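You operate a simulated robot arm through the tools that you are given. There is no shell and no other tool. Be economical: measure what you need, move in short steps, check, and stop when the job is done.

Carry out the task below with a simulated robot arm. There is one attempt and no reset: what you move stays moved.

Task
Put things in order on the top of the side table. At the end: the orange pad stands where the blue glass stood; the green peg from the top of the side table is in the white plastic bowl; the blue glass is on the orange coaster; the green soup box from the top of the side table stands where the orange pad stood; whatever was shut is shut again. Leave all else as you found it, and nothing knocked over.

It is judged by the outcome, as a careful person would: the job done as asked, and still so three seconds after it is handed in. It fails if anything else is knocked over, pushed out of place, dropped, spilled or broken.

Robot
A 7-joint arm with a two-finger parallel gripper, fixed in place. Base frame: the origin is at the foot of the arm, x ahead of it, y to its left, z up; the work surface is at about z = 0. Units: m, rad, N and s.
With the tool pointing down near the work surface it reaches from about 0.24 to 0.62 m from the base axis. Its first joint turns from -1.152 to 1.152 rad. Payload 2.6 kg.
The tool frame sits at the grasp point between the pads (the TCP): z along the fingers, y along the line on which they close. The tips reach 0.03 m beyond it. The gripper opens to 0.094 m. The fingers are 0.028 m wide and 0.01 m thick; the gripper's body (0.05 by 0.096 m) begins 0.055 m behind the TCP.
Orientation is told as [roll, pitch, yaw] about the base's x, y, z axes, in that order, counted from this pose: with the fingers straight down and closing along the base's y, the tool's x points along the base's -x, its y along +y and its z along -z.

Tools
- The arm moves only by the tool move_arm. Its argument "plan" is one flat list of numbers, 7 for each row, row after row: the turn, a rotation vector about the base's x, y, z in rad, then the shift along the base's x, y, z in m, then the gripper command, from -1 (shut) to 1 (fully open), values between in proportion. In form: [wx, wy, wz, tx, ty, tz, jaw, wx, wy, wz, tx, ty, tz, jaw, ...]. A call has 1 to 20 rows; each row shifts and turns the commanded pose from where the row before left it. Rows are played at 5 a second. More than 0.05 m and 0.15 rad between two rows, or a gripper value outside its range, and nothing of the call is played. A pose out of reach is approached as far as the arm can. The call stops where the force on the tool passes 40 N (or 10 N more than at its start, if that is more) or the arm is blocked; 0.2 s more then pass. Each finger travels about 0.072 m/s and halts on what it meets, pressing with about 33 N; the grip force reading is that of the motor and also rises with nothing between the fingers. The clock runs only during rows and for 0.2 s after the last one: add rows that do not move to give the fingers time. The reply holds the time, the measured pose of the TCP, the force on the tool along the base axes, the opening and the grip force, in the units named above and with some noise.
- Cameras (640 x 400 px; columns grow to the right, rows downward): "scene" is fixed at [0.019, 0.4192, 0.5675]; the picture's right is [-0.90, -0.43, 0.00], its down [-0.24, 0.50, -0.84] and it looks along [0.36, -0.75, -0.55] (base axes); focal length 312 px, centre (320, 200). "wrist" rides on the gripper at [0.076, 0.014, -0.103] in the tool frame; the picture's right is [-0.18, 0.98, 0.00], its down [-0.75, -0.14, -0.64] and it looks along [-0.63, -0.12, 0.77] (tool axes); focal length 243 px, centre (320, 200). There is no depth. A picture from a camera that has moved, and an enlarged one, comes with that camera's place and axes in the base frame and with its lens.
- capture(camera): a new picture of that camera. No time passes.
- inspect(camera, box): a new picture of the part [left, top, right, bottom] of that camera's present view, enlarged. No time passes.
- hand_in(): hands the job in; it is judged then, once.

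Work in short steps. Places have to be worked out from the pictures, the camera data and where the tool is seen: move nearer, look again, correct. Check each grasp and each placing, and mend what went wrong. You have 120 turns and 84 pictures in all, those below and enlarged ones among them. Open the gripper and draw the arm clear of the work before you hand the job in, unless the task says otherwise; then end with one line.

The tools are called by a JSON object that holds its "method" and its "body". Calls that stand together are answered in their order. move_arm: Moves the arm, as the interface text tells. Its arguments: {"type":"object","properties":{"plan":{"type":"array","items":{"type":"number"}}},"required":["plan"]} The other tools are called the same way: capture (camera) takes a picture; inspect (camera, box) takes an enlarged picture of a part of a camera's view; hand_in () hands the job in.

At the start:

```text
clock: 0.0
ee_pos: [0.2903, -0.2128, 0.3787]
tool_rot: [0.001, -0.001, 0.0]
force: [-0.3, 0.2, 0.2]
width: 0.0937
gripper_force: 0.1
```

scene: 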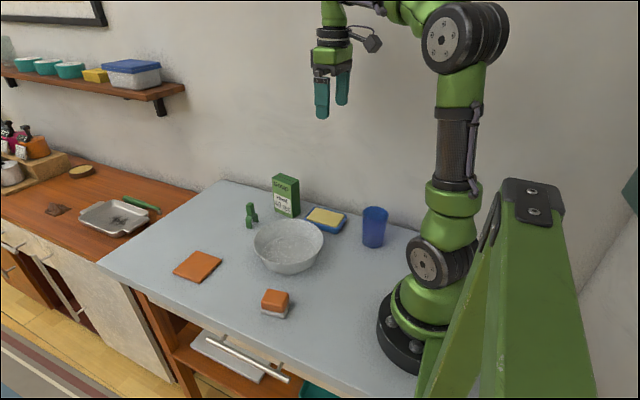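
wrist: 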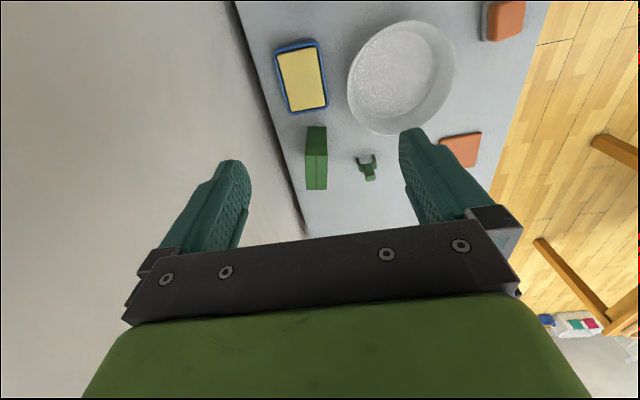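

I start by looking closely at the objects on the table to tell pad and coaster apart.

{"method": "inspect", "body": {"camera": "scene", "box": [160, 160, 420, 330]}}

{"method": "inspect", "body": {"camera": "wrist", "box": [240, 0, 560, 200]}}

```text
2.35 times, centred on (290, 245) of scene
camera zoom: at [0.019, 0.4192, 0.5675], right [-0.9, -0.43, 0.0], down [-0.24, 0.5, -0.84], along [0.36, -0.75, -0.55], focal length 734 px, centre (391, 94)
```

zoom: 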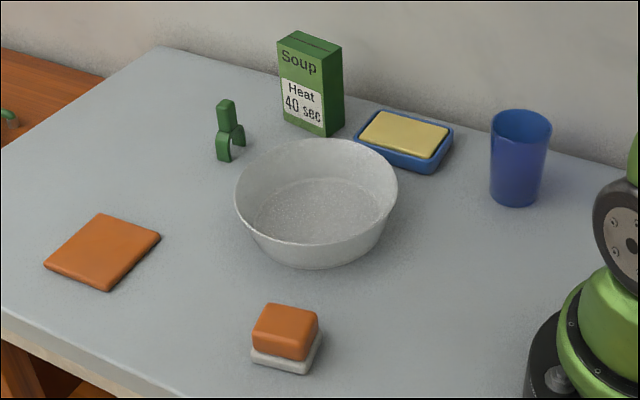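

```text
2.00 times, centred on (400, 100) of wrist
camera zoom: at [0.2139, -0.1983, 0.4813], right [0.18, 0.98, 0.0], down [0.75, -0.14, 0.64], along [0.63, -0.12, -0.77], focal length 485 px, centre (160, 400)
```

zoom: 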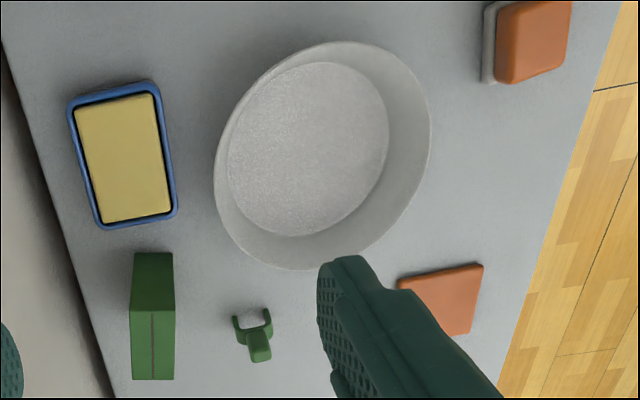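

The loose block (orange with white base) looks like the pad and the flat square like the coaster. Rough positions: glass (0.167,-0.224), pad (0.289,0.078), coaster (0.533,0.051), box (0.459,-0.26), peg (0.517,-0.152), bowl (0.345,-0.08). I turn the tool to close along x and move near the glass to look at it.

{"method": "move_arm", "body": {"plan": [0, 0, -0.1428, -0.0091, 0.0039, -0.01445, 1, 0, 0, -0.1428, -0.0091, 0.0039, -0.01445, 1, 0, 0, -0.1428, -0.0091, 0.0039, -0.01445, 1, 0, 0, -0.1428, -0.0091, 0.0039, -0.01445, 1, 0, 0, -0.1428, -0.0091, 0.0039, -0.01445, 1, 0, 0, -0.1428, -0.0091, 0.0039, -0.01445, 1, 0, 0, -0.1428, -0.0091, 0.0039, -0.01445, 1, 0, 0, -0.1428, -0.0091, 0.0039, -0.01445, 1, 0, 0, -0.1428, -0.0091, 0.0039, -0.01445, 1, 0, 0, -0.1428, -0.0091, 0.0039, -0.01445, 1, 0, 0, -0.1428, -0.0091, 0.0039, -0.01445, 1, 0, 0, 0, 0, 0, 0, 1]}}

{"method": "capture", "body": {"camera": "wrist"}}

{"method": "capture", "body": {"camera": "scene"}}

```text
clock: 2.6
ee_pos: [0.1904, -0.1703, 0.2192]
tool_rot: [-0.001, -0.002, -1.573]
force: [-0.4, -0.1, -0.1]
width: 0.094
gripper_force: 0.1
```

```text
79 pictures are left
camera wrist: at [0.2044, -0.0931, 0.3225], right [0.98, -0.19, 0.0], down [-0.14, -0.75, 0.64], along [-0.12, -0.63, -0.77], focal length 243 px, centre (320, 200)
```

wrist: 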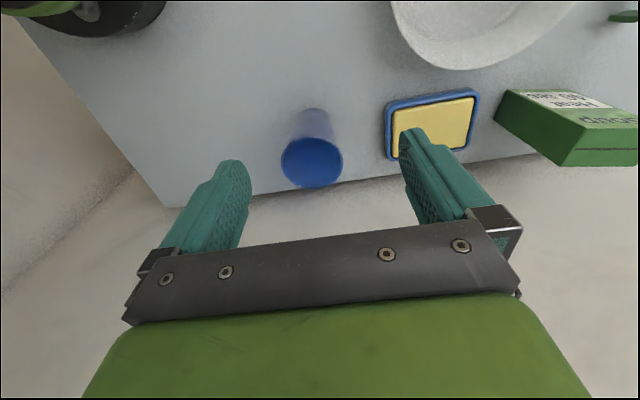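

```text
78 pictures are left
```

scene: 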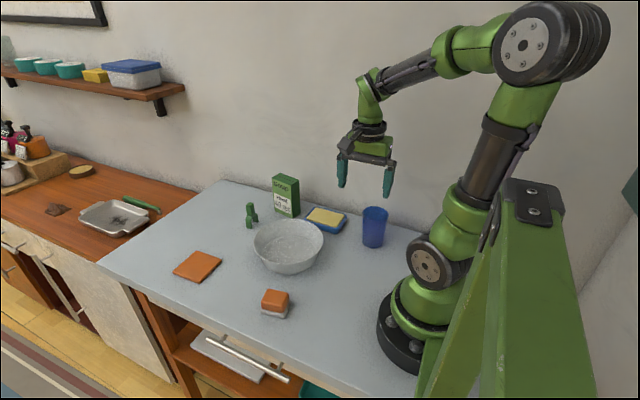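

The wrist view gives the glass axis at about (0.171,-0.223), agreeing with the scene view; height about 0.10. I move above it and check the alignment.

{"method": "move_arm", "body": {"plan": [0, 0, 0, -0.0065, -0.0176, -0.022, 1, 0, 0, 0, -0.0065, -0.0176, -0.022, 1, 0, 0, 0, -0.0064, -0.0175, -0.022, 1, 0, 0, 0, 0, 0, 0, 1]}}

{"method": "capture", "body": {"camera": "wrist"}}

{"method": "inspect", "body": {"camera": "scene", "box": [280, 120, 480, 280]}}

```text
clock: 3.6
ee_pos: [0.1714, -0.2227, 0.1528]
tool_rot: [-0.001, 0.0, -1.571]
force: [0.2, 0.1, -0.7]
width: 0.0942
gripper_force: 0.1
```

```text
77 pictures are left
camera wrist: at [0.1849, -0.1462, 0.2562], right [0.98, -0.18, 0.0], down [-0.14, -0.75, 0.64], along [-0.12, -0.63, -0.77], focal length 243 px, centre (320, 200)
```

wrist: 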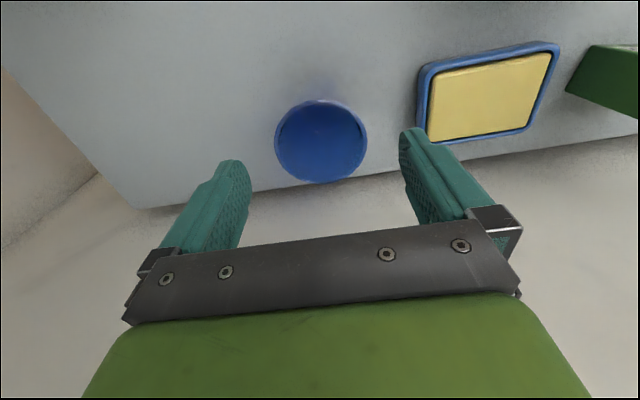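

```text
2.50 times, centred on (380, 200) of scene
camera zoom: at [0.019, 0.4192, 0.5675], right [-0.9, -0.43, 0.0], down [-0.24, 0.5, -0.84], along [0.36, -0.75, -0.55], focal length 779 px, centre (170, 200)
```

zoom: 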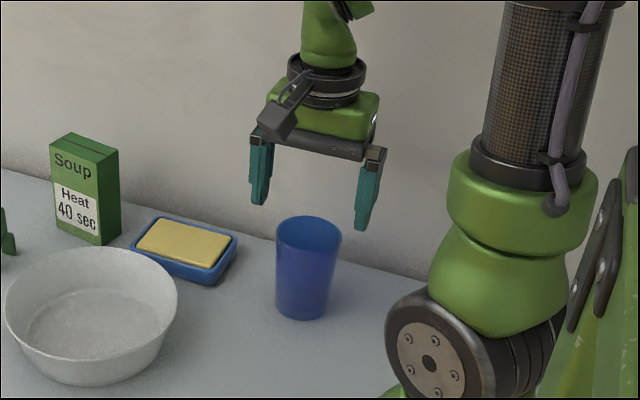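

Rim centre works out at (0.171,-0.221), well aligned. I descend, then close.

{"method": "move_arm", "body": {"plan": [0, 0, 0, 0, 0.0005, -0.03, 1, 0, 0, 0, 0, 0.0005, -0.03, 1, 0, 0, 0, 0, 0, -0.03, 1, 0, 0, 0, 0, 0, 0, 1, 0, 0, 0, 0, 0, 0, 0, 0, 0, 0, 0, 0, 0, -0.2, 0, 0, 0, 0, 0, 0, -0.2, 0, 0, 0, 0, 0, 0, -0.2]}}

```text
clock: 5.4
ee_pos: [0.1701, -0.2223, 0.0637]
tool_rot: [-0.001, 0.001, -1.572]
force: [-0.1, -0.6, -0.3]
width: 0.0679
gripper_force: 33.0
```

Gripped at 0.068 m with 33 N. I keep the grip closed tighter by command, lift, and check.

{"method": "move_arm", "body": {"plan": [0, 0, 0, 0, 0, 0.01, -0.2, 0, 0, 0, 0, 0, 0.03, -0.2, 0, 0, 0, 0, 0.01, 0.04, -0.2, 0, 0, 0, 0, 0.02, 0.04, -0.2, 0, 0, 0, 0, 0.02, 0.04, -0.2, 0, 0, 0, 0, 0, 0, -0.2]}}

{"method": "capture", "body": {"camera": "scene"}}

```text
clock: 6.8
ee_pos: [0.17, -0.1721, 0.2241]
tool_rot: [0.0, -0.002, -1.57]
force: [1.0, 0.1, -2.0]
width: 0.0675
gripper_force: 32.9
```

```text
75 pictures are left
```

scene: 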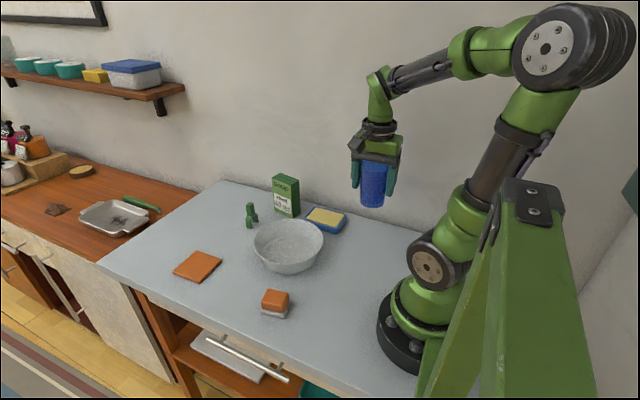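

Glass is held upright. I carry it toward the coaster, turning back to yaw 0, and stop short to view the coaster.

{"method": "move_arm", "body": {"plan": [0, 0, 0.1427, 0.0227, 0.0202, 0.002, -0.2, 0, 0, 0.1427, 0.0227, 0.0202, 0.002, -0.2, 0, 0, 0.1427, 0.0227, 0.0202, 0.002, -0.2, 0, 0, 0.1427, 0.0227, 0.0202, 0.002, -0.2, 0, 0, 0.1427, 0.0227, 0.0202, 0.002, -0.2, 0, 0, 0.1427, 0.0227, 0.0202, 0.002, -0.2, 0, 0, 0.1427, 0.0227, 0.0202, 0.002, -0.2, 0, 0, 0.1427, 0.0227, 0.0202, 0.002, -0.2, 0, 0, 0.1427, 0.0227, 0.0202, 0.002, -0.2, 0, 0, 0.1427, 0.0227, 0.0202, 0.002, -0.2, 0, 0, 0.1427, 0.0227, 0.0202, 0.002, -0.2, 0, 0, 0, 0, 0, 0, -0.2]}}

{"method": "capture", "body": {"camera": "wrist"}}

```text
clock: 9.4
ee_pos: [0.4205, 0.0518, 0.2451]
tool_rot: [-0.001, 0.0, 0.003]
force: [-0.4, -0.3, -1.5]
width: 0.0675
gripper_force: 33.3
```

```text
74 pictures are left
camera wrist: at [0.3446, 0.0658, 0.349], right [0.18, 0.98, 0.0], down [0.75, -0.14, 0.64], along [0.63, -0.12, -0.77], focal length 243 px, centre (320, 200)
```

wrist: 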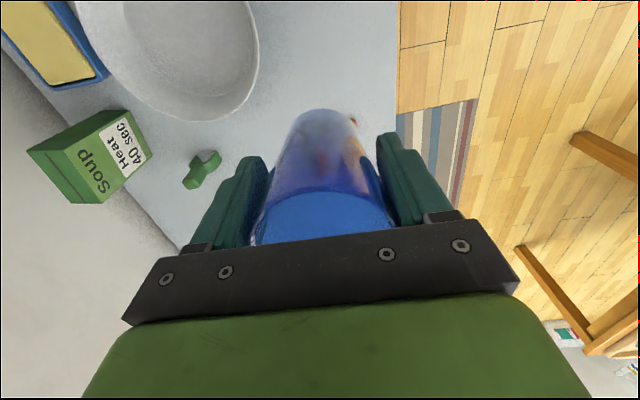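

The glass blocks the wrist view, but the earlier pictures give the coaster as x 0.486–0.571, y 0.008–0.094, centre (0.529,0.051). I go above it and lower to just above, then check.

{"method": "move_arm", "body": {"plan": [0, 0, 0, 0.027, 0, 0, -0.2, 0, 0, 0, 0.027, 0, 0, -0.2, 0, 0, 0, 0.027, -0.001, 0, -0.2, 0, 0, 0, 0.0275, 0, 0, -0.2, 0, 0, 0, 0, 0, -0.03, -0.2, 0, 0, 0, 0, 0, -0.03, -0.2, 0, 0, 0, 0, 0, -0.03, -0.2, 0, 0, 0, 0, 0, -0.03, -0.2, 0, 0, 0, 0, 0, -0.03, -0.2, 0, 0, 0, 0, 0, 0, -0.2]}}

{"method": "inspect", "body": {"camera": "scene", "box": [140, 180, 300, 300]}}

{"method": "capture", "body": {"camera": "wrist"}}

```text
clock: 11.6
ee_pos: [0.5276, 0.0492, 0.096]
tool_rot: [0.001, -0.001, 0.0]
force: [-0.5, 0.3, -1.6]
width: 0.0679
gripper_force: 32.2
```

```text
3.33 times, centred on (220, 240) of scene
camera zoom: at [0.019, 0.4192, 0.5675], right [-0.9, -0.43, 0.0], down [-0.24, 0.5, -0.84], along [0.36, -0.75, -0.55], focal length 1039 px, centre (653, 67)
```

zoom: 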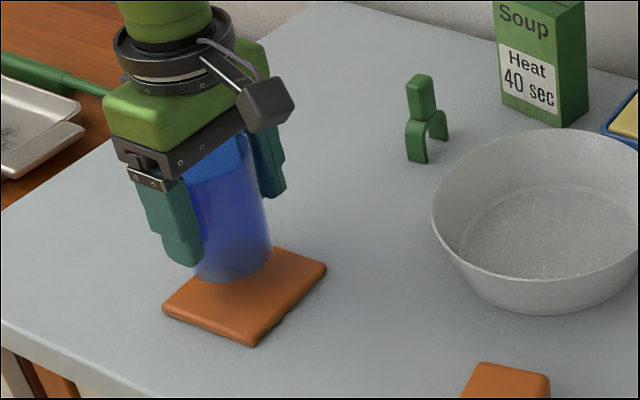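

```text
72 pictures are left
camera wrist: at [0.452, 0.064, 0.1983], right [0.18, 0.98, 0.0], down [0.75, -0.14, 0.64], along [0.63, -0.12, -0.77], focal length 243 px, centre (320, 200)
```

wrist: 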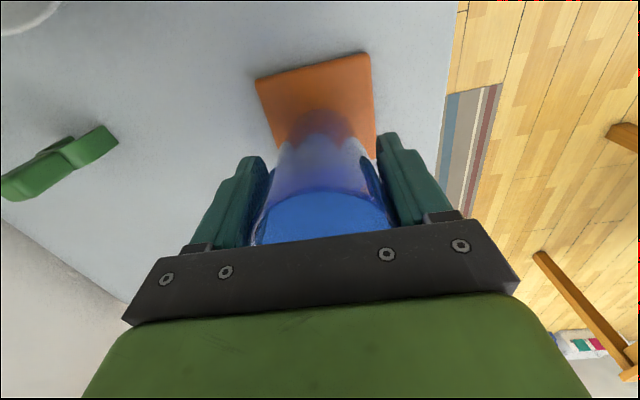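

Corners of the coaster seen here confirm centre ≈(0.530,0.050). I lower slowly until contact.

{"method": "move_arm", "body": {"plan": [0, 0, 0, 0.001, 0.0005, -0.008, -0.2, 0, 0, 0, 0.001, 0, -0.006, -0.2, 0, 0, 0, 0, 0, -0.004, -0.2, 0, 0, 0, 0, 0, 0, -0.2]}}

{"method": "inspect", "body": {"camera": "scene", "box": [160, 210, 260, 290]}}

```text
clock: 12.6
ee_pos: [0.5295, 0.0489, 0.076]
tool_rot: [-0.001, -0.001, -0.002]
force: [0.3, -0.5, -2.7]
width: 0.0676
gripper_force: 33.1
```

```text
5.00 times, centred on (210, 250) of scene
camera zoom: at [0.019, 0.4192, 0.5675], right [-0.9, -0.43, 0.0], down [-0.24, 0.5, -0.84], along [0.36, -0.75, -0.55], focal length 1559 px, centre (870, -50)
```

zoom: 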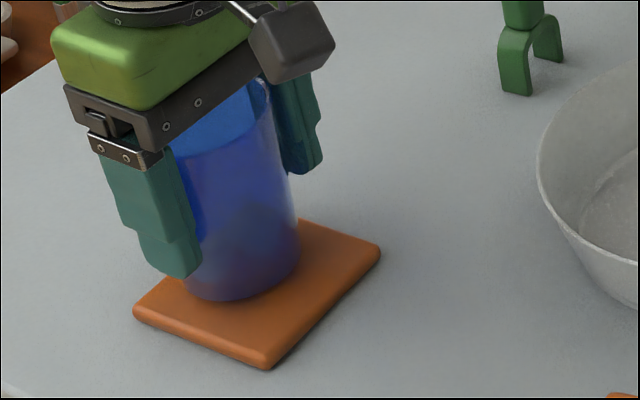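

Just about touching. I lower in 2 mm steps and watch the force.

{"method": "move_arm", "body": {"plan": [0, 0, 0, 0, 0.001, -0.002, -0.2, 0, 0, 0, 0, 0, -0.002, -0.2, 0, 0, 0, 0, 0, 0, -0.2]}}

```text
clock: 13.4
ee_pos: [0.5302, 0.0509, 0.073]
tool_rot: [0.001, 0.001, 0.001]
force: [-1.3, -0.5, -0.1]
width: 0.0677
gripper_force: 33.1
```

{"method": "move_arm", "body": {"plan": [0, 0, 0, 0, 0, -0.0015, -0.2, 0, 0, 0, 0, 0, 0, -0.2]}}

{"method": "inspect", "body": {"camera": "scene", "box": [160, 210, 260, 290]}}

```text
clock: 14.0
ee_pos: [0.5322, 0.05, 0.0727]
tool_rot: [0.0, 0.0, 0.0]
force: [-2.5, 0.7, 8.9]
width: 0.0674
gripper_force: 32.8
```

```text
5.00 times, centred on (210, 250) of scene
camera zoom: at [0.019, 0.4192, 0.5675], right [-0.9, -0.43, 0.0], down [-0.24, 0.5, -0.84], along [0.36, -0.75, -0.55], focal length 1559 px, centre (870, -50)
```

zoom: 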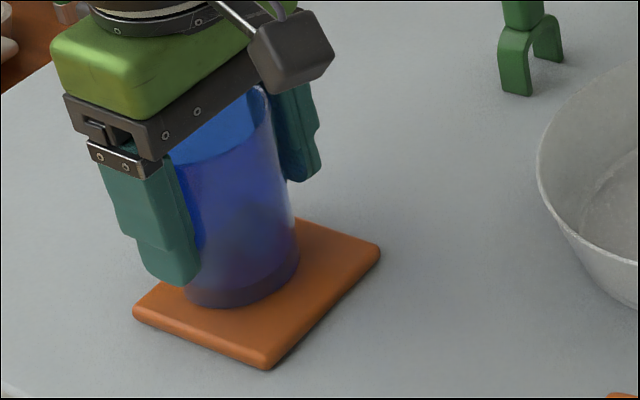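

Contact made (about 9 N). I ease off slightly, open, and rise straight up.

{"method": "move_arm", "body": {"plan": [0, 0, 0, 0, 0, 0.0015, -0.2, 0, 0, 0, 0, 0, 0, 0.6, 0, 0, 0, 0, 0, 0, 1, 0, 0, 0, 0, 0, 0, 1, 0, 0, 0, 0, 0, 0.02, 1, 0, 0, 0, 0, 0, 0.04, 1, 0, 0, 0, 0, 0, 0.04, 1, 0, 0, 0, 0, 0, 0.04, 1, 0, 0, 0, 0, 0, 0, 1]}}

{"method": "capture", "body": {"camera": "scene"}}

{"method": "capture", "body": {"camera": "wrist"}}

```text
clock: 16.0
ee_pos: [0.5313, 0.0503, 0.214]
tool_rot: [-0.001, -0.001, 0.0]
force: [0.0, -0.1, 0.5]
width: 0.094
gripper_force: 0.0
```

```text
69 pictures are left
```

scene: 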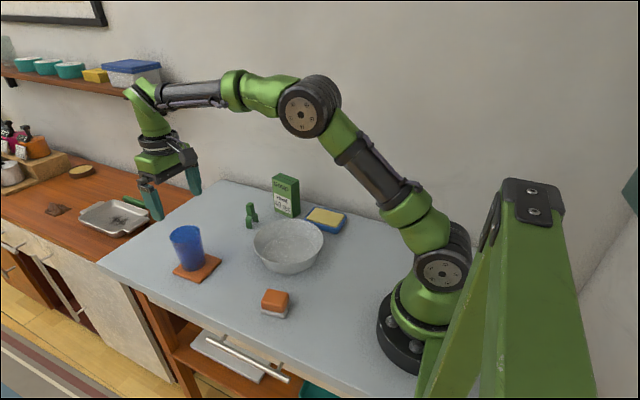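

```text
68 pictures are left
camera wrist: at [0.4546, 0.0655, 0.317], right [0.18, 0.98, 0.0], down [0.75, -0.14, 0.64], along [0.63, -0.12, -0.77], focal length 243 px, centre (320, 200)
```

wrist: 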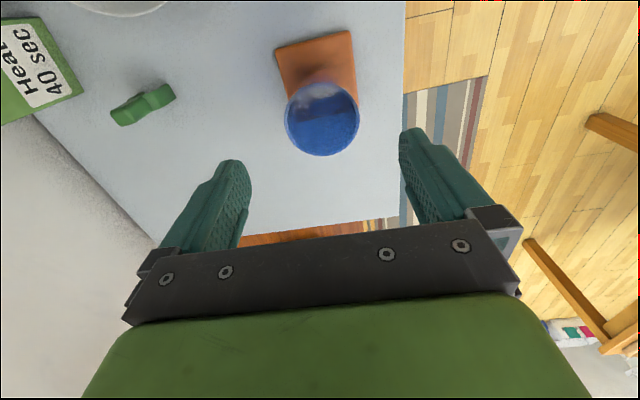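

Glass stands on the coaster. Now I move back to view the pad.

{"method": "move_arm", "body": {"plan": [0, 0, 0, -0.0352, 0.0037, 0, 1, 0, 0, 0, -0.0352, 0.0037, 0, 1, 0, 0, 0, -0.0352, 0.0037, 0, 1, 0, 0, 0, -0.0352, 0.0037, 0, 1, 0, 0, 0, -0.0352, 0.0037, 0, 1, 0, 0, 0, -0.0352, 0.0037, -0.01, 1, 0, 0, 0, -0.0352, 0.0037, -0.02, 1, 0, 0, 0, -0.0352, 0.0037, -0.02, 1, 0, 0, 0, 0, 0, 0, 1]}}

{"method": "capture", "body": {"camera": "wrist"}}

{"method": "inspect", "body": {"camera": "scene", "box": [235, 270, 315, 334]}}

```text
clock: 18.0
ee_pos: [0.2487, 0.0795, 0.1643]
tool_rot: [0.001, 0.0, 0.0]
force: [-0.1, 0.5, 0.4]
width: 0.0941
gripper_force: 0.1
```

```text
67 pictures are left
camera wrist: at [0.1718, 0.095, 0.2667], right [0.18, 0.98, 0.0], down [0.75, -0.14, 0.64], along [0.63, -0.12, -0.77], focal length 243 px, centre (320, 200)
```

wrist: 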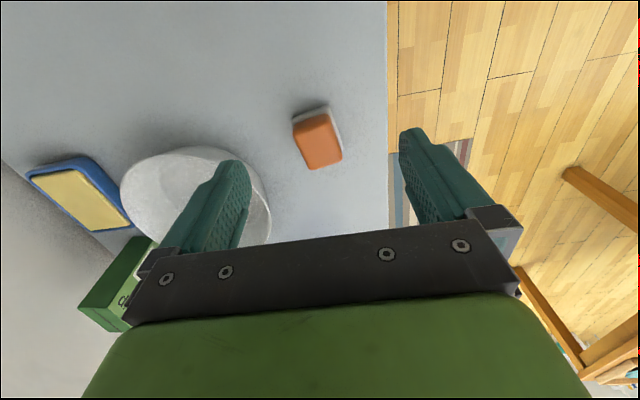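

```text
6.25 times, centred on (275, 302) of scene
camera zoom: at [0.019, 0.4192, 0.5675], right [-0.9, -0.43, 0.0], down [-0.24, 0.5, -0.84], along [0.36, -0.75, -0.55], focal length 1948 px, centre (601, -438)
```

zoom: 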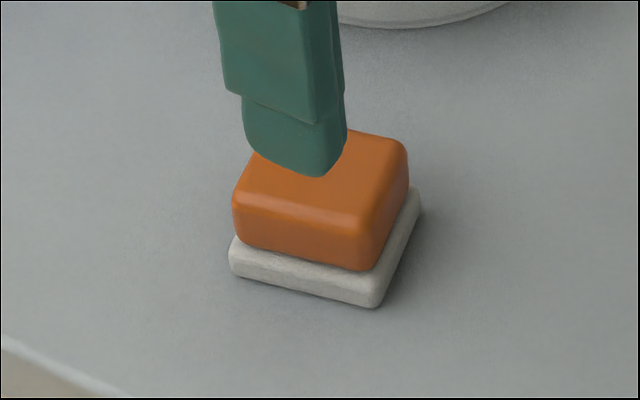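

{"method": "inspect", "body": {"camera": "wrist", "box": [278, 90, 358, 180]}}

```text
4.44 times, centred on (318, 135) of wrist
camera zoom: at [0.1718, 0.095, 0.2667], right [0.18, 0.98, 0.0], down [0.75, -0.14, 0.64], along [0.63, -0.12, -0.77], focal length 1078 px, centre (329, 489)
```

zoom: 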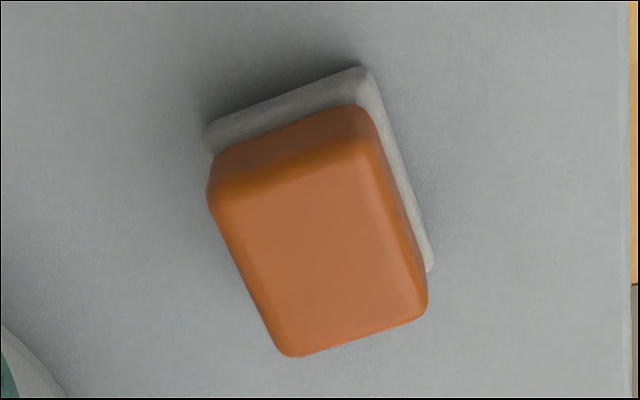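

The pad is an orange block (~0.04×0.05, ~0.033 high) on a slightly larger white layer, centre about (0.289,0.071), turned about +0.15 rad. I align and grip only the orange part, so I can see whether the white layer belongs to it.

{"method": "move_arm", "body": {"plan": [0, 0, 0.075, 0.02, -0.0042, -0.03, 1, 0, 0, 0.075, 0.0203, -0.0043, -0.034, 1, 0, 0, 0, 0, 0, 0, 1]}}

{"method": "capture", "body": {"camera": "wrist"}}

{"method": "inspect", "body": {"camera": "scene", "box": [225, 220, 345, 330]}}

```text
clock: 18.8
ee_pos: [0.289, 0.0702, 0.0988]
tool_rot: [-0.001, 0.0, 0.15]
force: [-0.8, -0.3, -0.2]
width: 0.0939
gripper_force: 0.1
```

```text
64 pictures are left
camera wrist: at [0.2115, 0.0739, 0.2022], right [0.03, 1.0, 0.0], down [0.77, -0.03, 0.64], along [0.64, -0.02, -0.77], focal length 243 px, centre (320, 200)
```

wrist: 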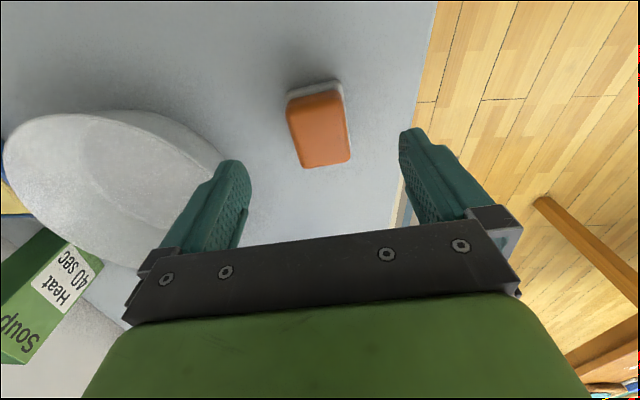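

```text
3.64 times, centred on (285, 275) of scene
camera zoom: at [0.019, 0.4192, 0.5675], right [-0.9, -0.43, 0.0], down [-0.24, 0.5, -0.84], along [0.36, -0.75, -0.55], focal length 1134 px, centre (447, -73)
```

zoom: 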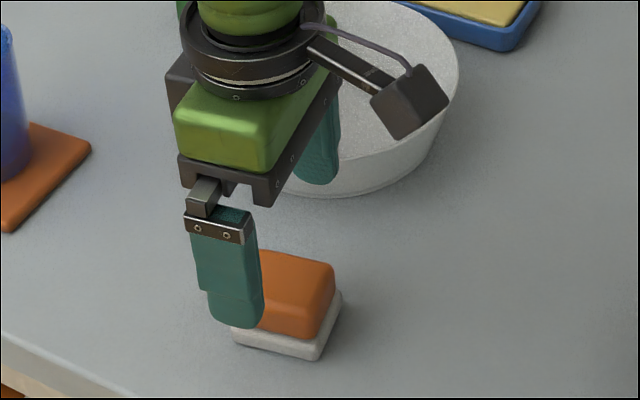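

The bowl rim is only millimetres from the left finger if fully open, so I narrow the opening to about 0.062, then descend and close on the orange part.

{"method": "move_arm", "body": {"plan": [0, 0, 0, 0, 0.001, 0, 0.35, 0, 0, 0, 0, 0.001, 0, 0.35, 0, 0, 0, 0, 0, -0.02, 0.35, 0, 0, 0, 0, 0, -0.02, 0.35, 0, 0, 0, 0, 0, -0.012, 0.35, 0, 0, 0, 0, 0, 0, 0.35]}}

{"method": "inspect", "body": {"camera": "scene", "box": [225, 220, 345, 330]}}

{"method": "capture", "body": {"camera": "wrist"}}

```text
clock: 20.2
ee_pos: [0.2898, 0.074, 0.0479]
tool_rot: [0.0, 0.002, 0.15]
force: [0.7, -0.4, 0.3]
width: 0.063
gripper_force: 0.1
```

```text
3.64 times, centred on (285, 275) of scene
camera zoom: at [0.019, 0.4192, 0.5675], right [-0.9, -0.43, 0.0], down [-0.24, 0.5, -0.84], along [0.36, -0.75, -0.55], focal length 1134 px, centre (447, -73)
```

zoom: 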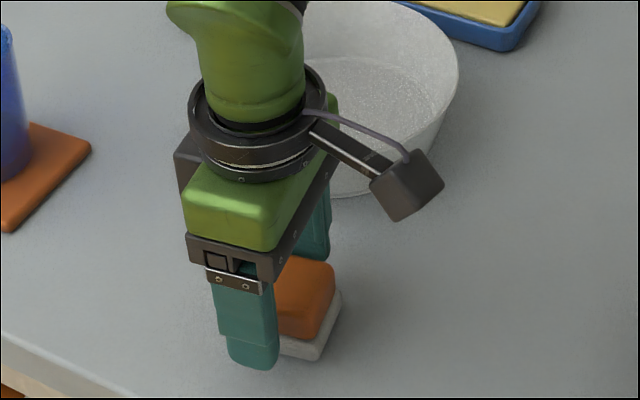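

```text
61 pictures are left
camera wrist: at [0.2123, 0.0773, 0.1509], right [0.04, 1.0, 0.0], down [0.77, -0.03, 0.64], along [0.64, -0.02, -0.77], focal length 243 px, centre (320, 200)
```

wrist: 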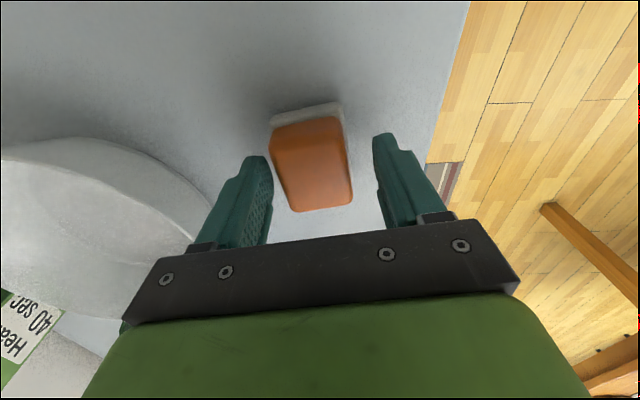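

The pad sits ~3 mm nearer the left finger; I shift by that and close.

{"method": "move_arm", "body": {"plan": [0, 0, 0, 0, -0.003, 0, 0.35, 0, 0, 0, 0, 0, 0, 0.35, 0, 0, 0, 0, 0, 0, 0, 0, 0, 0, 0, 0, 0, -0.4, 0, 0, 0, 0, 0, 0, -0.4, 0, 0, 0, 0, 0, 0, -0.4]}}

{"method": "capture", "body": {"camera": "wrist"}}

```text
clock: 21.6
ee_pos: [0.2895, 0.0708, 0.0481]
tool_rot: [0.003, 0.001, 0.15]
force: [-0.6, -0.4, 2.3]
width: 0.0399
gripper_force: 32.7
```

```text
60 pictures are left
camera wrist: at [0.2125, 0.0743, 0.1511], right [0.04, 1.0, 0.0], down [0.77, -0.03, 0.64], along [0.64, -0.02, -0.77], focal length 243 px, centre (320, 200)
```

wrist: 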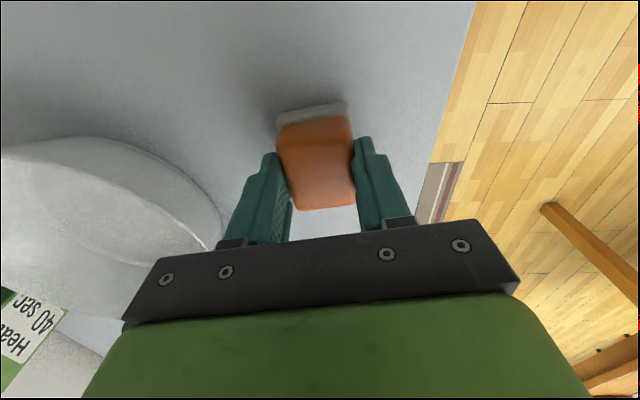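

Gripped at 0.040. I lift a little to see whether the white layer comes along.

{"method": "move_arm", "body": {"plan": [0, 0, 0, 0, 0, 0.01, -0.4, 0, 0, 0, 0, 0, 0.015, -0.4, 0, 0, 0, 0, 0, 0.015, -0.4, 0, 0, 0, 0, 0, 0, -0.4]}}

{"method": "inspect", "body": {"camera": "scene", "box": [225, 220, 345, 330]}}

```text
clock: 22.6
ee_pos: [0.2904, 0.0702, 0.0886]
tool_rot: [0.001, 0.001, 0.151]
force: [1.0, -0.5, -0.6]
width: 0.0398
gripper_force: 32.9
```

```text
3.64 times, centred on (285, 275) of scene
camera zoom: at [0.019, 0.4192, 0.5675], right [-0.9, -0.43, 0.0], down [-0.24, 0.5, -0.84], along [0.36, -0.75, -0.55], focal length 1134 px, centre (447, -73)
```

zoom: 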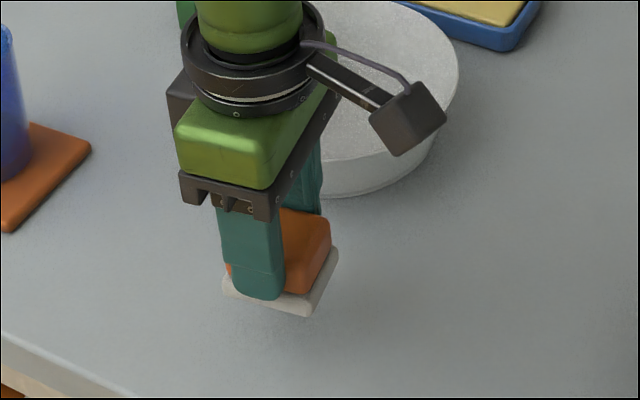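

The white layer is part of the pad. I lift it higher and carry it over the bowl to the glass's old spot (0.170,-0.222).

{"method": "move_arm", "body": {"plan": [0, 0, 0, 0, 0, 0.035, -0.4, 0, 0, 0, 0, 0, 0.035, -0.4, 0, 0, 0, 0, 0, 0.03, -0.4, 0, 0, 0, -0.015, -0.0365, 0, -0.4, 0, 0, 0, -0.015, -0.0365, 0, -0.4, 0, 0, 0, -0.015, -0.0365, 0, -0.4, 0, 0, 0, -0.015, -0.0365, 0, -0.4, 0, 0, 0, -0.015, -0.0365, 0, -0.4, 0, 0, 0, -0.015, -0.0365, 0, -0.4, 0, 0, 0, -0.015, -0.0365, 0, -0.4, 0, 0, 0, -0.015, -0.0365, 0, -0.4, 0, 0, 0, 0, 0, 0, -0.4]}}

{"method": "capture", "body": {"camera": "scene"}}

```text
clock: 25.2
ee_pos: [0.1687, -0.2225, 0.1867]
tool_rot: [0.0, 0.0, 0.149]
force: [-1.1, -0.7, -0.3]
width: 0.0397
gripper_force: 32.9
```

```text
58 pictures are left
```

scene: 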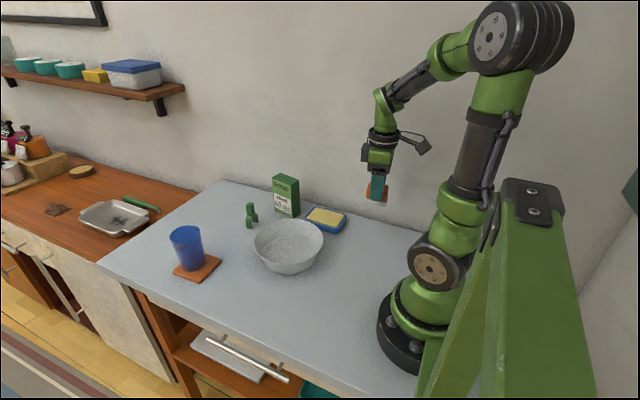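

Above the spot. I lower to just above contact, then finely.

{"method": "move_arm", "body": {"plan": [0, 0, 0, 0.001, 0, -0.035, -0.4, 0, 0, 0, 0, 0, -0.035, -0.4, 0, 0, 0, 0, 0, -0.035, -0.4, 0, 0, 0, 0, 0, -0.024, -0.4, 0, 0, 0, 0, 0, -0.004, -0.4, 0, 0, 0, 0, 0, -0.003, -0.4, 0, 0, 0, 0, 0, 0, -0.4]}}

{"method": "inspect", "body": {"camera": "scene", "box": [320, 150, 440, 270]}}

```text
clock: 26.8
ee_pos: [0.1705, -0.2209, 0.0514]
tool_rot: [-0.001, 0.0, 0.149]
force: [1.0, -1.2, -0.2]
width: 0.0397
gripper_force: 32.9
```

```text
3.33 times, centred on (380, 210) of scene
camera zoom: at [0.019, 0.4192, 0.5675], right [-0.9, -0.43, 0.0], down [-0.24, 0.5, -0.84], along [0.36, -0.75, -0.55], focal length 1039 px, centre (120, 167)
```

zoom: 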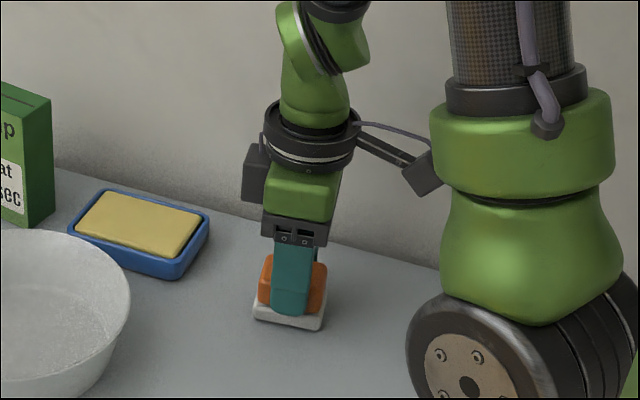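

{"method": "move_arm", "body": {"plan": [0, 0, 0, 0, 0, -0.002, -0.4, 0, 0, 0, 0, 0, -0.0015, -0.4, 0, 0, 0, 0, 0, 0, -0.4]}}

```text
clock: 27.6
ee_pos: [0.1694, -0.2205, 0.0488]
tool_rot: [0.0, -0.001, 0.149]
force: [-1.6, 0.1, 3.1]
width: 0.0399
gripper_force: 33.6
```

Contact is felt (3 N at the same height as the pick). I open part way, wait, and rise.

{"method": "move_arm", "body": {"plan": [0, 0, 0, 0, 0, 0, 0.2, 0, 0, 0, 0, 0, 0, 0.5, 0, 0, 0, 0, 0, 0, 0.5, 0, 0, 0, 0, 0, 0.02, 0.5, 0, 0, 0, 0, 0, 0.04, 0.5, 0, 0, 0, 0, 0, 0.04, 0.5, 0, 0, 0, 0, 0, 0.05, 0.5, 0, 0, 0, 0, 0, 0, 0.5]}}

{"method": "capture", "body": {"camera": "scene"}}

```text
clock: 29.4
ee_pos: [0.1695, -0.2213, 0.1988]
tool_rot: [-0.001, 0.001, 0.15]
force: [0.3, -1.7, -0.3]
width: 0.0704
gripper_force: 0.2
```

```text
56 pictures are left
```

scene: 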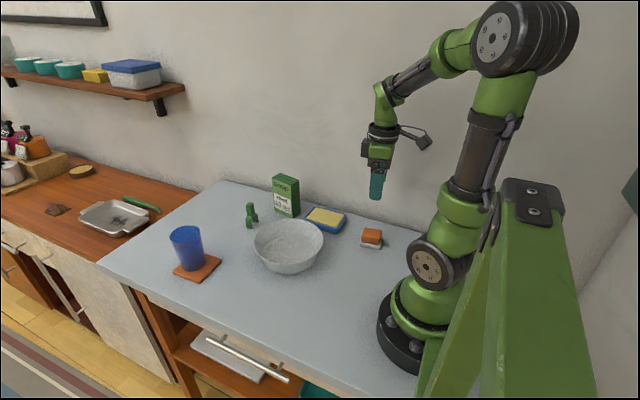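

Pad in place. Next the soup box: I move to a viewing position behind it.

{"method": "move_arm", "body": {"plan": [0, 0, -0.05, 0.036, 0, 0.01, 1, 0, 0, -0.05, 0.036, 0, 0.01, 1, 0, 0, -0.05, 0.036, 0, 0.01, 1, 0, 0, 0, 0.036, 0, 0.01, 1, 0, 0, 0, 0.036, 0, 0, 1, 0, 0, 0, 0.036, 0, 0, 1, 0, 0, 0, 0, 0, 0, 1]}}

{"method": "capture", "body": {"camera": "wrist"}}

```text
clock: 31.0
ee_pos: [0.3878, -0.2213, 0.237]
tool_rot: [0.0, 0.002, 0.001]
force: [0.3, 0.2, -0.4]
width: 0.094
gripper_force: 0.1
```

```text
55 pictures are left
camera wrist: at [0.3101, -0.206, 0.3415], right [0.18, 0.98, 0.0], down [0.75, -0.14, 0.64], along [0.63, -0.12, -0.77], focal length 243 px, centre (320, 200)
```

wrist: 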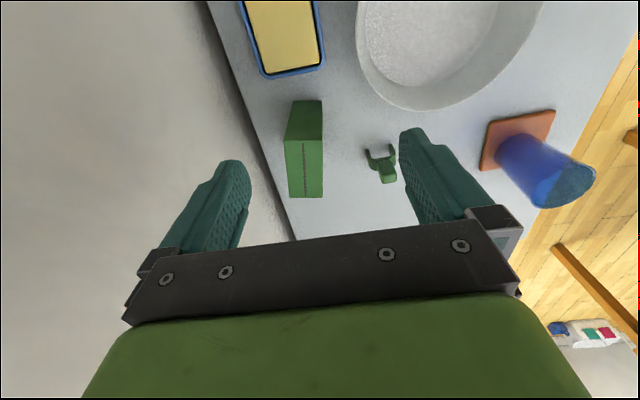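

{"method": "inspect", "body": {"camera": "wrist", "box": [260, 80, 420, 210]}}

```text
3.08 times, centred on (340, 145) of wrist
camera zoom: at [0.3101, -0.206, 0.3415], right [0.18, 0.98, 0.0], down [0.75, -0.14, 0.64], along [0.63, -0.12, -0.77], focal length 746 px, centre (258, 369)
```

zoom: 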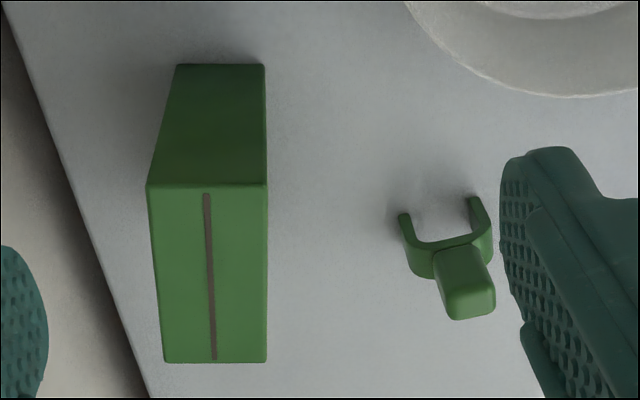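

Box: centre about (0.4505,-0.250), 0.039×0.073 footprint, ~0.118 high, turned about -0.18 rad; wall at y≈-0.33. I align above it with reduced opening.

{"method": "move_arm", "body": {"plan": [0, 0, -0.06, 0.0209, -0.0096, -0.01, 0.4, 0, 0, -0.06, 0.0209, -0.0096, -0.01, 0.4, 0, 0, -0.06, 0.0209, -0.0095, -0.017, 0.4, 0, 0, 0, 0, 0, -0.03, 0.4, 0, 0, 0, 0, 0, 0, 0.4]}}

{"method": "capture", "body": {"camera": "wrist"}}

{"method": "inspect", "body": {"camera": "scene", "box": [220, 110, 360, 250]}}

```text
clock: 32.2
ee_pos: [0.4493, -0.2513, 0.1715]
tool_rot: [0.0, 0.0, -0.182]
force: [0.3, 0.2, -0.1]
width: 0.0658
gripper_force: 0.0
```

```text
53 pictures are left
camera wrist: at [0.3764, -0.2226, 0.2741], right [0.36, 0.93, 0.0], down [0.72, -0.27, 0.64], along [0.6, -0.23, -0.77], focal length 243 px, centre (320, 200)
```

wrist: 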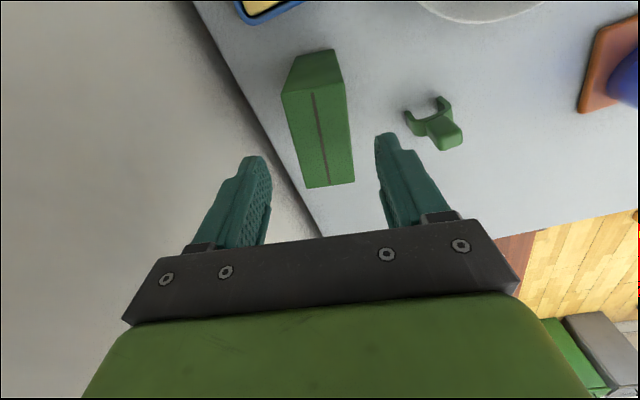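

```text
2.86 times, centred on (290, 180) of scene
camera zoom: at [0.019, 0.4192, 0.5675], right [-0.9, -0.43, 0.0], down [-0.24, 0.5, -0.84], along [0.36, -0.75, -0.55], focal length 891 px, centre (406, 257)
```

zoom: 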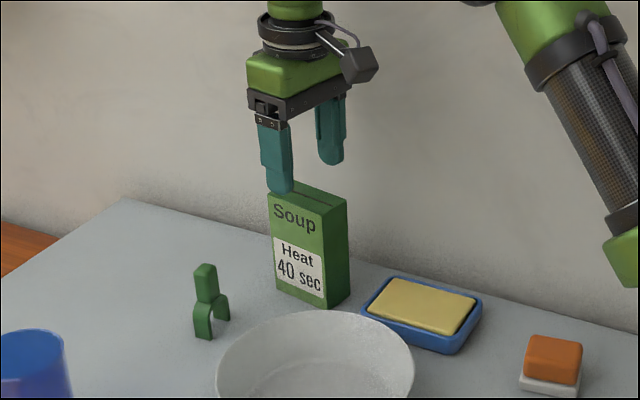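

Alignment checks out (top centre ≈(0.446,-0.249)). I descend to z≈0.083 and close.

{"method": "move_arm", "body": {"plan": [0, 0, 0, 0, 0.0015, -0.03, 0.4, 0, 0, 0, 0, 0, -0.03, 0.4, 0, 0, 0, 0, 0, -0.028, 0.4, 0, 0, 0, 0, 0, 0, 0.4, 0, 0, 0, 0, 0, 0, 0, 0, 0, 0, 0, 0, 0, -0.4, 0, 0, 0, 0, 0, 0, -0.4, 0, 0, 0, 0, 0, 0, -0.4]}}

{"method": "inspect", "body": {"camera": "scene", "box": [220, 110, 360, 250]}}

```text
clock: 34.0
ee_pos: [0.4491, -0.2493, 0.0821]
tool_rot: [0.0, 0.0, -0.18]
force: [-0.1, -0.8, -0.3]
width: 0.0439
gripper_force: 32.9
```

```text
2.86 times, centred on (290, 180) of scene
camera zoom: at [0.019, 0.4192, 0.5675], right [-0.9, -0.43, 0.0], down [-0.24, 0.5, -0.84], along [0.36, -0.75, -0.55], focal length 891 px, centre (406, 257)
```

zoom: 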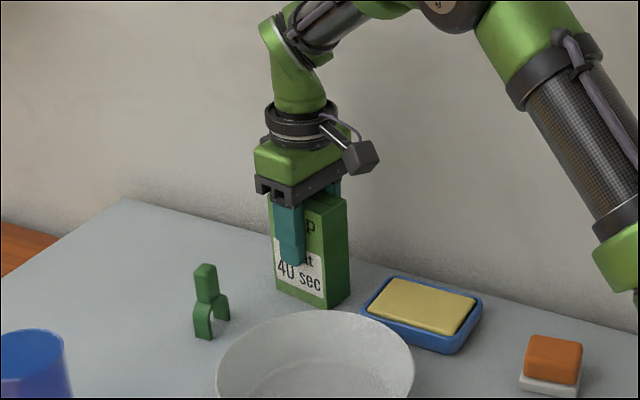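

Box gripped (0.044). Lift and check.

{"method": "move_arm", "body": {"plan": [0, 0, 0, 0, 0, 0.015, -0.4, 0, 0, 0, 0, 0, 0.035, -0.4, 0, 0, 0, 0, 0, 0.04, -0.4, 0, 0, 0, 0, 0, 0.04, -0.4, 0, 0, 0, 0, 0, 0.04, -0.4, 0, 0, 0, 0, 0, 0, -0.4]}}

{"method": "capture", "body": {"camera": "scene"}}

```text
clock: 35.4
ee_pos: [0.4488, -0.2483, 0.2543]
tool_rot: [0.0, -0.001, -0.18]
force: [0.3, 0.7, -0.8]
width: 0.044
gripper_force: 33.2
```

```text
50 pictures are left
```

scene: 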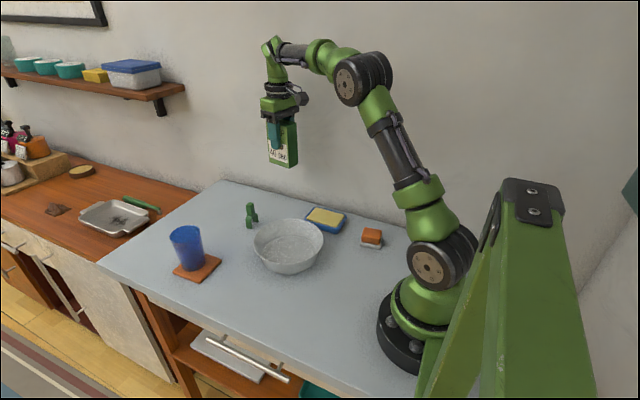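

Box held. I carry it over to the pad's old spot (0.2895,0.0705).

{"method": "move_arm", "body": {"plan": [0, 0, 0, -0.0201, 0.0399, 0, -0.4, 0, 0, 0, -0.0201, 0.0399, 0, -0.4, 0, 0, 0, -0.0201, 0.0399, 0, -0.4, 0, 0, 0, -0.0201, 0.0399, 0, -0.4, 0, 0, 0, -0.0201, 0.0399, 0, -0.4, 0, 0, 0, -0.0201, 0.0399, 0, -0.4, 0, 0, 0, -0.0201, 0.0399, 0, -0.4, 0, 0, 0, -0.0201, 0.0399, 0, -0.4, 0, 0, 0, 0, 0, 0, -0.4, 0, 0, 0, 0, 0, -0.04, -0.4, 0, 0, 0, 0, 0, -0.04, -0.4, 0, 0, 0, 0, 0, -0.04, -0.4, 0, 0, 0, 0, 0, -0.03, -0.4, 0, 0, 0, 0, 0, 0, -0.4]}}

{"method": "capture", "body": {"camera": "scene"}}

```text
clock: 38.4
ee_pos: [0.2885, 0.0716, 0.1026]
tool_rot: [-0.001, 0.002, -0.179]
force: [0.0, 0.5, -1.8]
width: 0.0439
gripper_force: 33.9
```

```text
49 pictures are left
```

scene: 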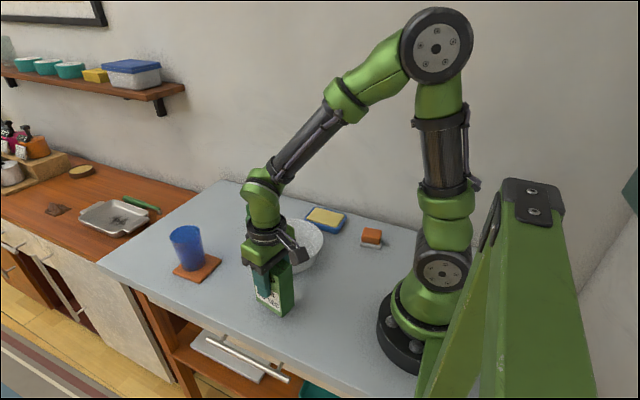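

{"method": "move_arm", "body": {"plan": [0, 0, 0, 0, -0.001, -0.012, -0.4, 0, 0, 0, 0, 0, -0.004, -0.4, 0, 0, 0, 0, 0, -0.002, -0.4, 0, 0, 0, 0, 0, 0, -0.4]}}

{"method": "inspect", "body": {"camera": "scene", "box": [220, 220, 350, 330]}}

```text
clock: 39.4
ee_pos: [0.2874, 0.069, 0.0854]
tool_rot: [0.0, 0.001, -0.18]
force: [0.2, 0.5, -1.2]
width: 0.0437
gripper_force: 32.9
```

```text
3.64 times, centred on (285, 275) of scene
camera zoom: at [0.019, 0.4192, 0.5675], right [-0.9, -0.43, 0.0], down [-0.24, 0.5, -0.84], along [0.36, -0.75, -0.55], focal length 1134 px, centre (447, -73)
```

zoom: 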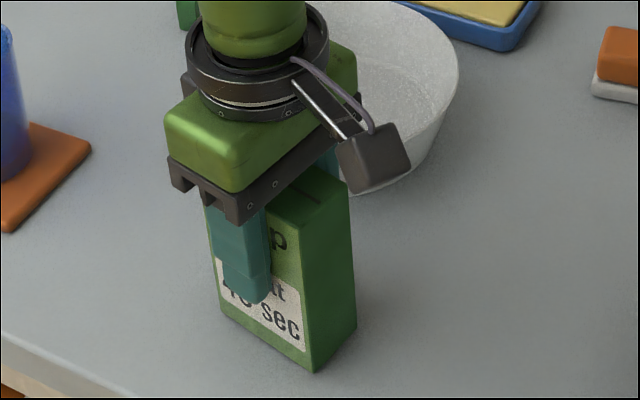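

Near contact; lower 2 mm steps, nudging +1 mm in x and y.

{"method": "move_arm", "body": {"plan": [0, 0, 0, 0.001, 0.001, -0.002, -0.4, 0, 0, 0, 0, 0, -0.0015, -0.4, 0, 0, 0, 0, 0, 0, -0.4]}}

```text
clock: 40.2
ee_pos: [0.2896, 0.0709, 0.083]
tool_rot: [-0.002, 0.002, -0.183]
force: [-8.5, -1.6, 23.4]
width: 0.0438
gripper_force: 32.8
```

Firm contact (23 N). I back off 2 mm, recheck the force, then release.

{"method": "move_arm", "body": {"plan": [0, 0, 0, 0, 0, 0.002, -0.4, 0, 0, 0, 0, 0, 0, -0.4]}}

```text
clock: 40.8
ee_pos: [0.2903, 0.071, 0.081]
tool_rot: [-0.002, 0.001, -0.18]
force: [0.2, -0.2, -1.7]
width: 0.0438
gripper_force: 33.2
```

{"method": "move_arm", "body": {"plan": [0, 0, 0, 0, 0, -0.0012, -0.4, 0, 0, 0, 0, 0, 0, -0.4]}}

```text
clock: 41.4
ee_pos: [0.2888, 0.0702, 0.083]
tool_rot: [0.0, -0.001, -0.18]
force: [-3.3, -0.4, 7.2]
width: 0.0438
gripper_force: 33.0
```

Light contact at 7 N. I release with a modest opening and rise straight up.

{"method": "move_arm", "body": {"plan": [0, 0, 0, 0, 0, 0, 0.2, 0, 0, 0, 0, 0, 0, 0.5, 0, 0, 0, 0, 0, 0, 0.5, 0, 0, 0, 0, 0, 0.02, 0.5, 0, 0, 0, 0, 0, 0.04, 0.5, 0, 0, 0, 0, 0, 0.04, 0.5, 0, 0, 0, 0, 0, 0.04, 0.5, 0, 0, 0, 0, 0, 0, 0.5]}}

{"method": "capture", "body": {"camera": "scene"}}

```text
clock: 43.2
ee_pos: [0.2892, 0.0703, 0.223]
tool_rot: [-0.001, -0.001, -0.179]
force: [-0.4, -0.2, 0.7]
width: 0.0708
gripper_force: 0.1
```

```text
47 pictures are left
```

scene: 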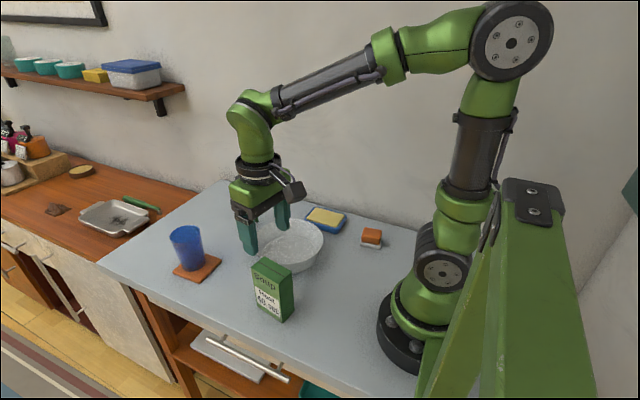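

Box stands. Now the peg near (0.517,-0.152): I move to view it.

{"method": "move_arm", "body": {"plan": [0, 0, 0.06, 0.025, -0.0367, 0, 0.5, 0, 0, 0.06, 0.025, -0.0367, 0, 0.5, 0, 0, 0.06, 0.025, -0.0367, 0, 0.5, 0, 0, 0, 0.025, -0.0367, 0, 0.5, 0, 0, 0, 0.025, -0.0367, -0.02, 0.5, 0, 0, 0, 0.025, -0.0367, -0.03, 0.5, 0, 0, 0, 0, 0, 0, 0.5]}}

{"method": "inspect", "body": {"camera": "wrist", "box": [240, 40, 400, 200]}}

{"method": "inspect", "body": {"camera": "scene", "box": [220, 190, 280, 240]}}

```text
refused: row 6 steps farther than a row can; nothing moved
```

```text
2.50 times, centred on (320, 120) of wrist
camera zoom: at [0.2171, 0.0993, 0.3262], right [0.36, 0.93, 0.0], down [0.72, -0.27, 0.64], along [0.6, -0.23, -0.77], focal length 606 px, centre (320, 400)
```

zoom: 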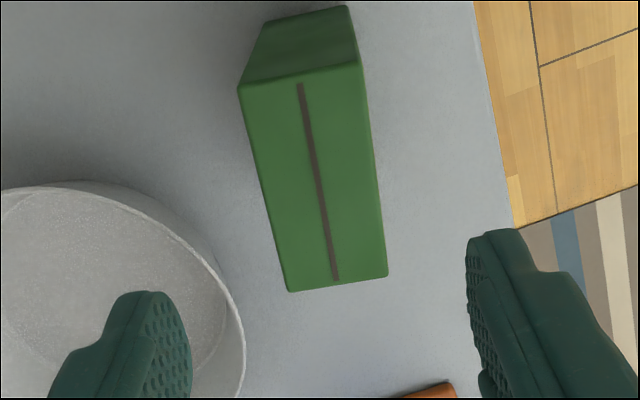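

```text
8.00 times, centred on (250, 215) of scene
camera zoom: at [0.019, 0.4192, 0.5675], right [-0.9, -0.43, 0.0], down [-0.24, 0.5, -0.84], along [0.36, -0.75, -0.55], focal length 2494 px, centre (880, 80)
```

zoom: 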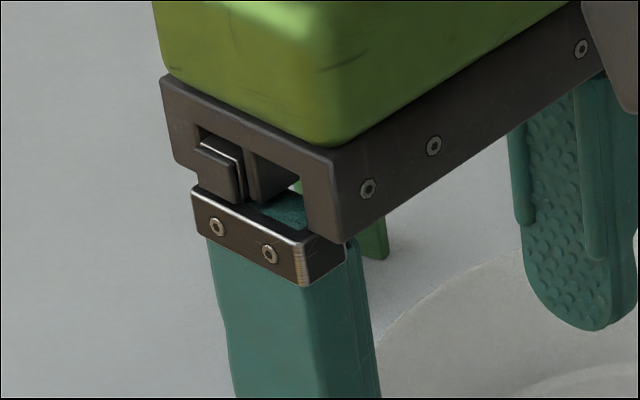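

The move was refused for step length (the box view shows it standing well). I replay with shorter steps.

{"method": "move_arm", "body": {"plan": [0, 0, 0.06, 0.025, -0.0367, 0, 0.5, 0, 0, 0.06, 0.025, -0.0367, 0, 0.5, 0, 0, 0.06, 0.025, -0.0367, 0, 0.5, 0, 0, 0, 0.025, -0.0367, 0, 0.5, 0, 0, 0, 0.025, -0.0367, 0, 0.5, 0, 0, 0, 0.025, -0.0367, 0, 0.5, 0, 0, 0, 0, 0, -0.04, 0.5, 0, 0, 0, 0, 0, 0, 0.5]}}

{"method": "inspect", "body": {"camera": "wrist", "box": [240, 40, 400, 200]}}

{"method": "inspect", "body": {"camera": "scene", "box": [210, 190, 290, 240]}}

```text
clock: 45.0
ee_pos: [0.4398, -0.1494, 0.1825]
tool_rot: [0.001, -0.001, -0.001]
force: [0.2, 0.5, -0.1]
width: 0.0704
gripper_force: 0.1
```

```text
2.50 times, centred on (320, 120) of wrist
camera zoom: at [0.364, -0.1344, 0.2862], right [0.18, 0.98, 0.0], down [0.75, -0.14, 0.64], along [0.63, -0.12, -0.77], focal length 606 px, centre (320, 400)
```

zoom: 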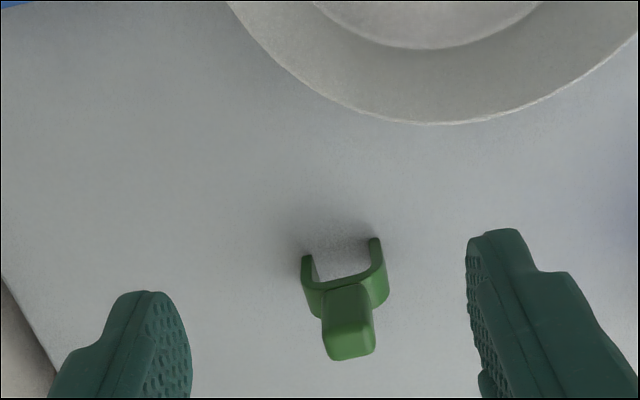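

```text
8.00 times, centred on (250, 215) of scene
camera zoom: at [0.019, 0.4192, 0.5675], right [-0.9, -0.43, 0.0], down [-0.24, 0.5, -0.84], along [0.36, -0.75, -0.55], focal length 2494 px, centre (880, 80)
```

zoom: 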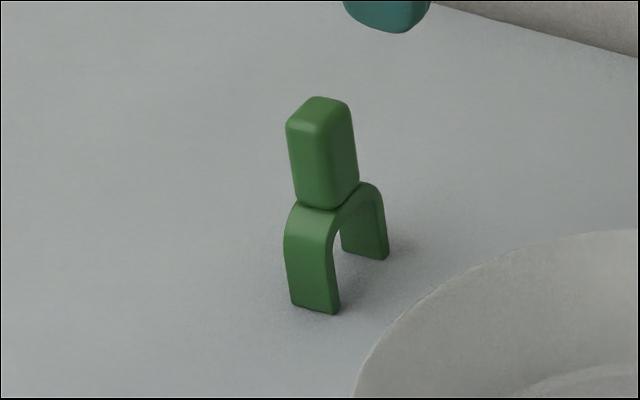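

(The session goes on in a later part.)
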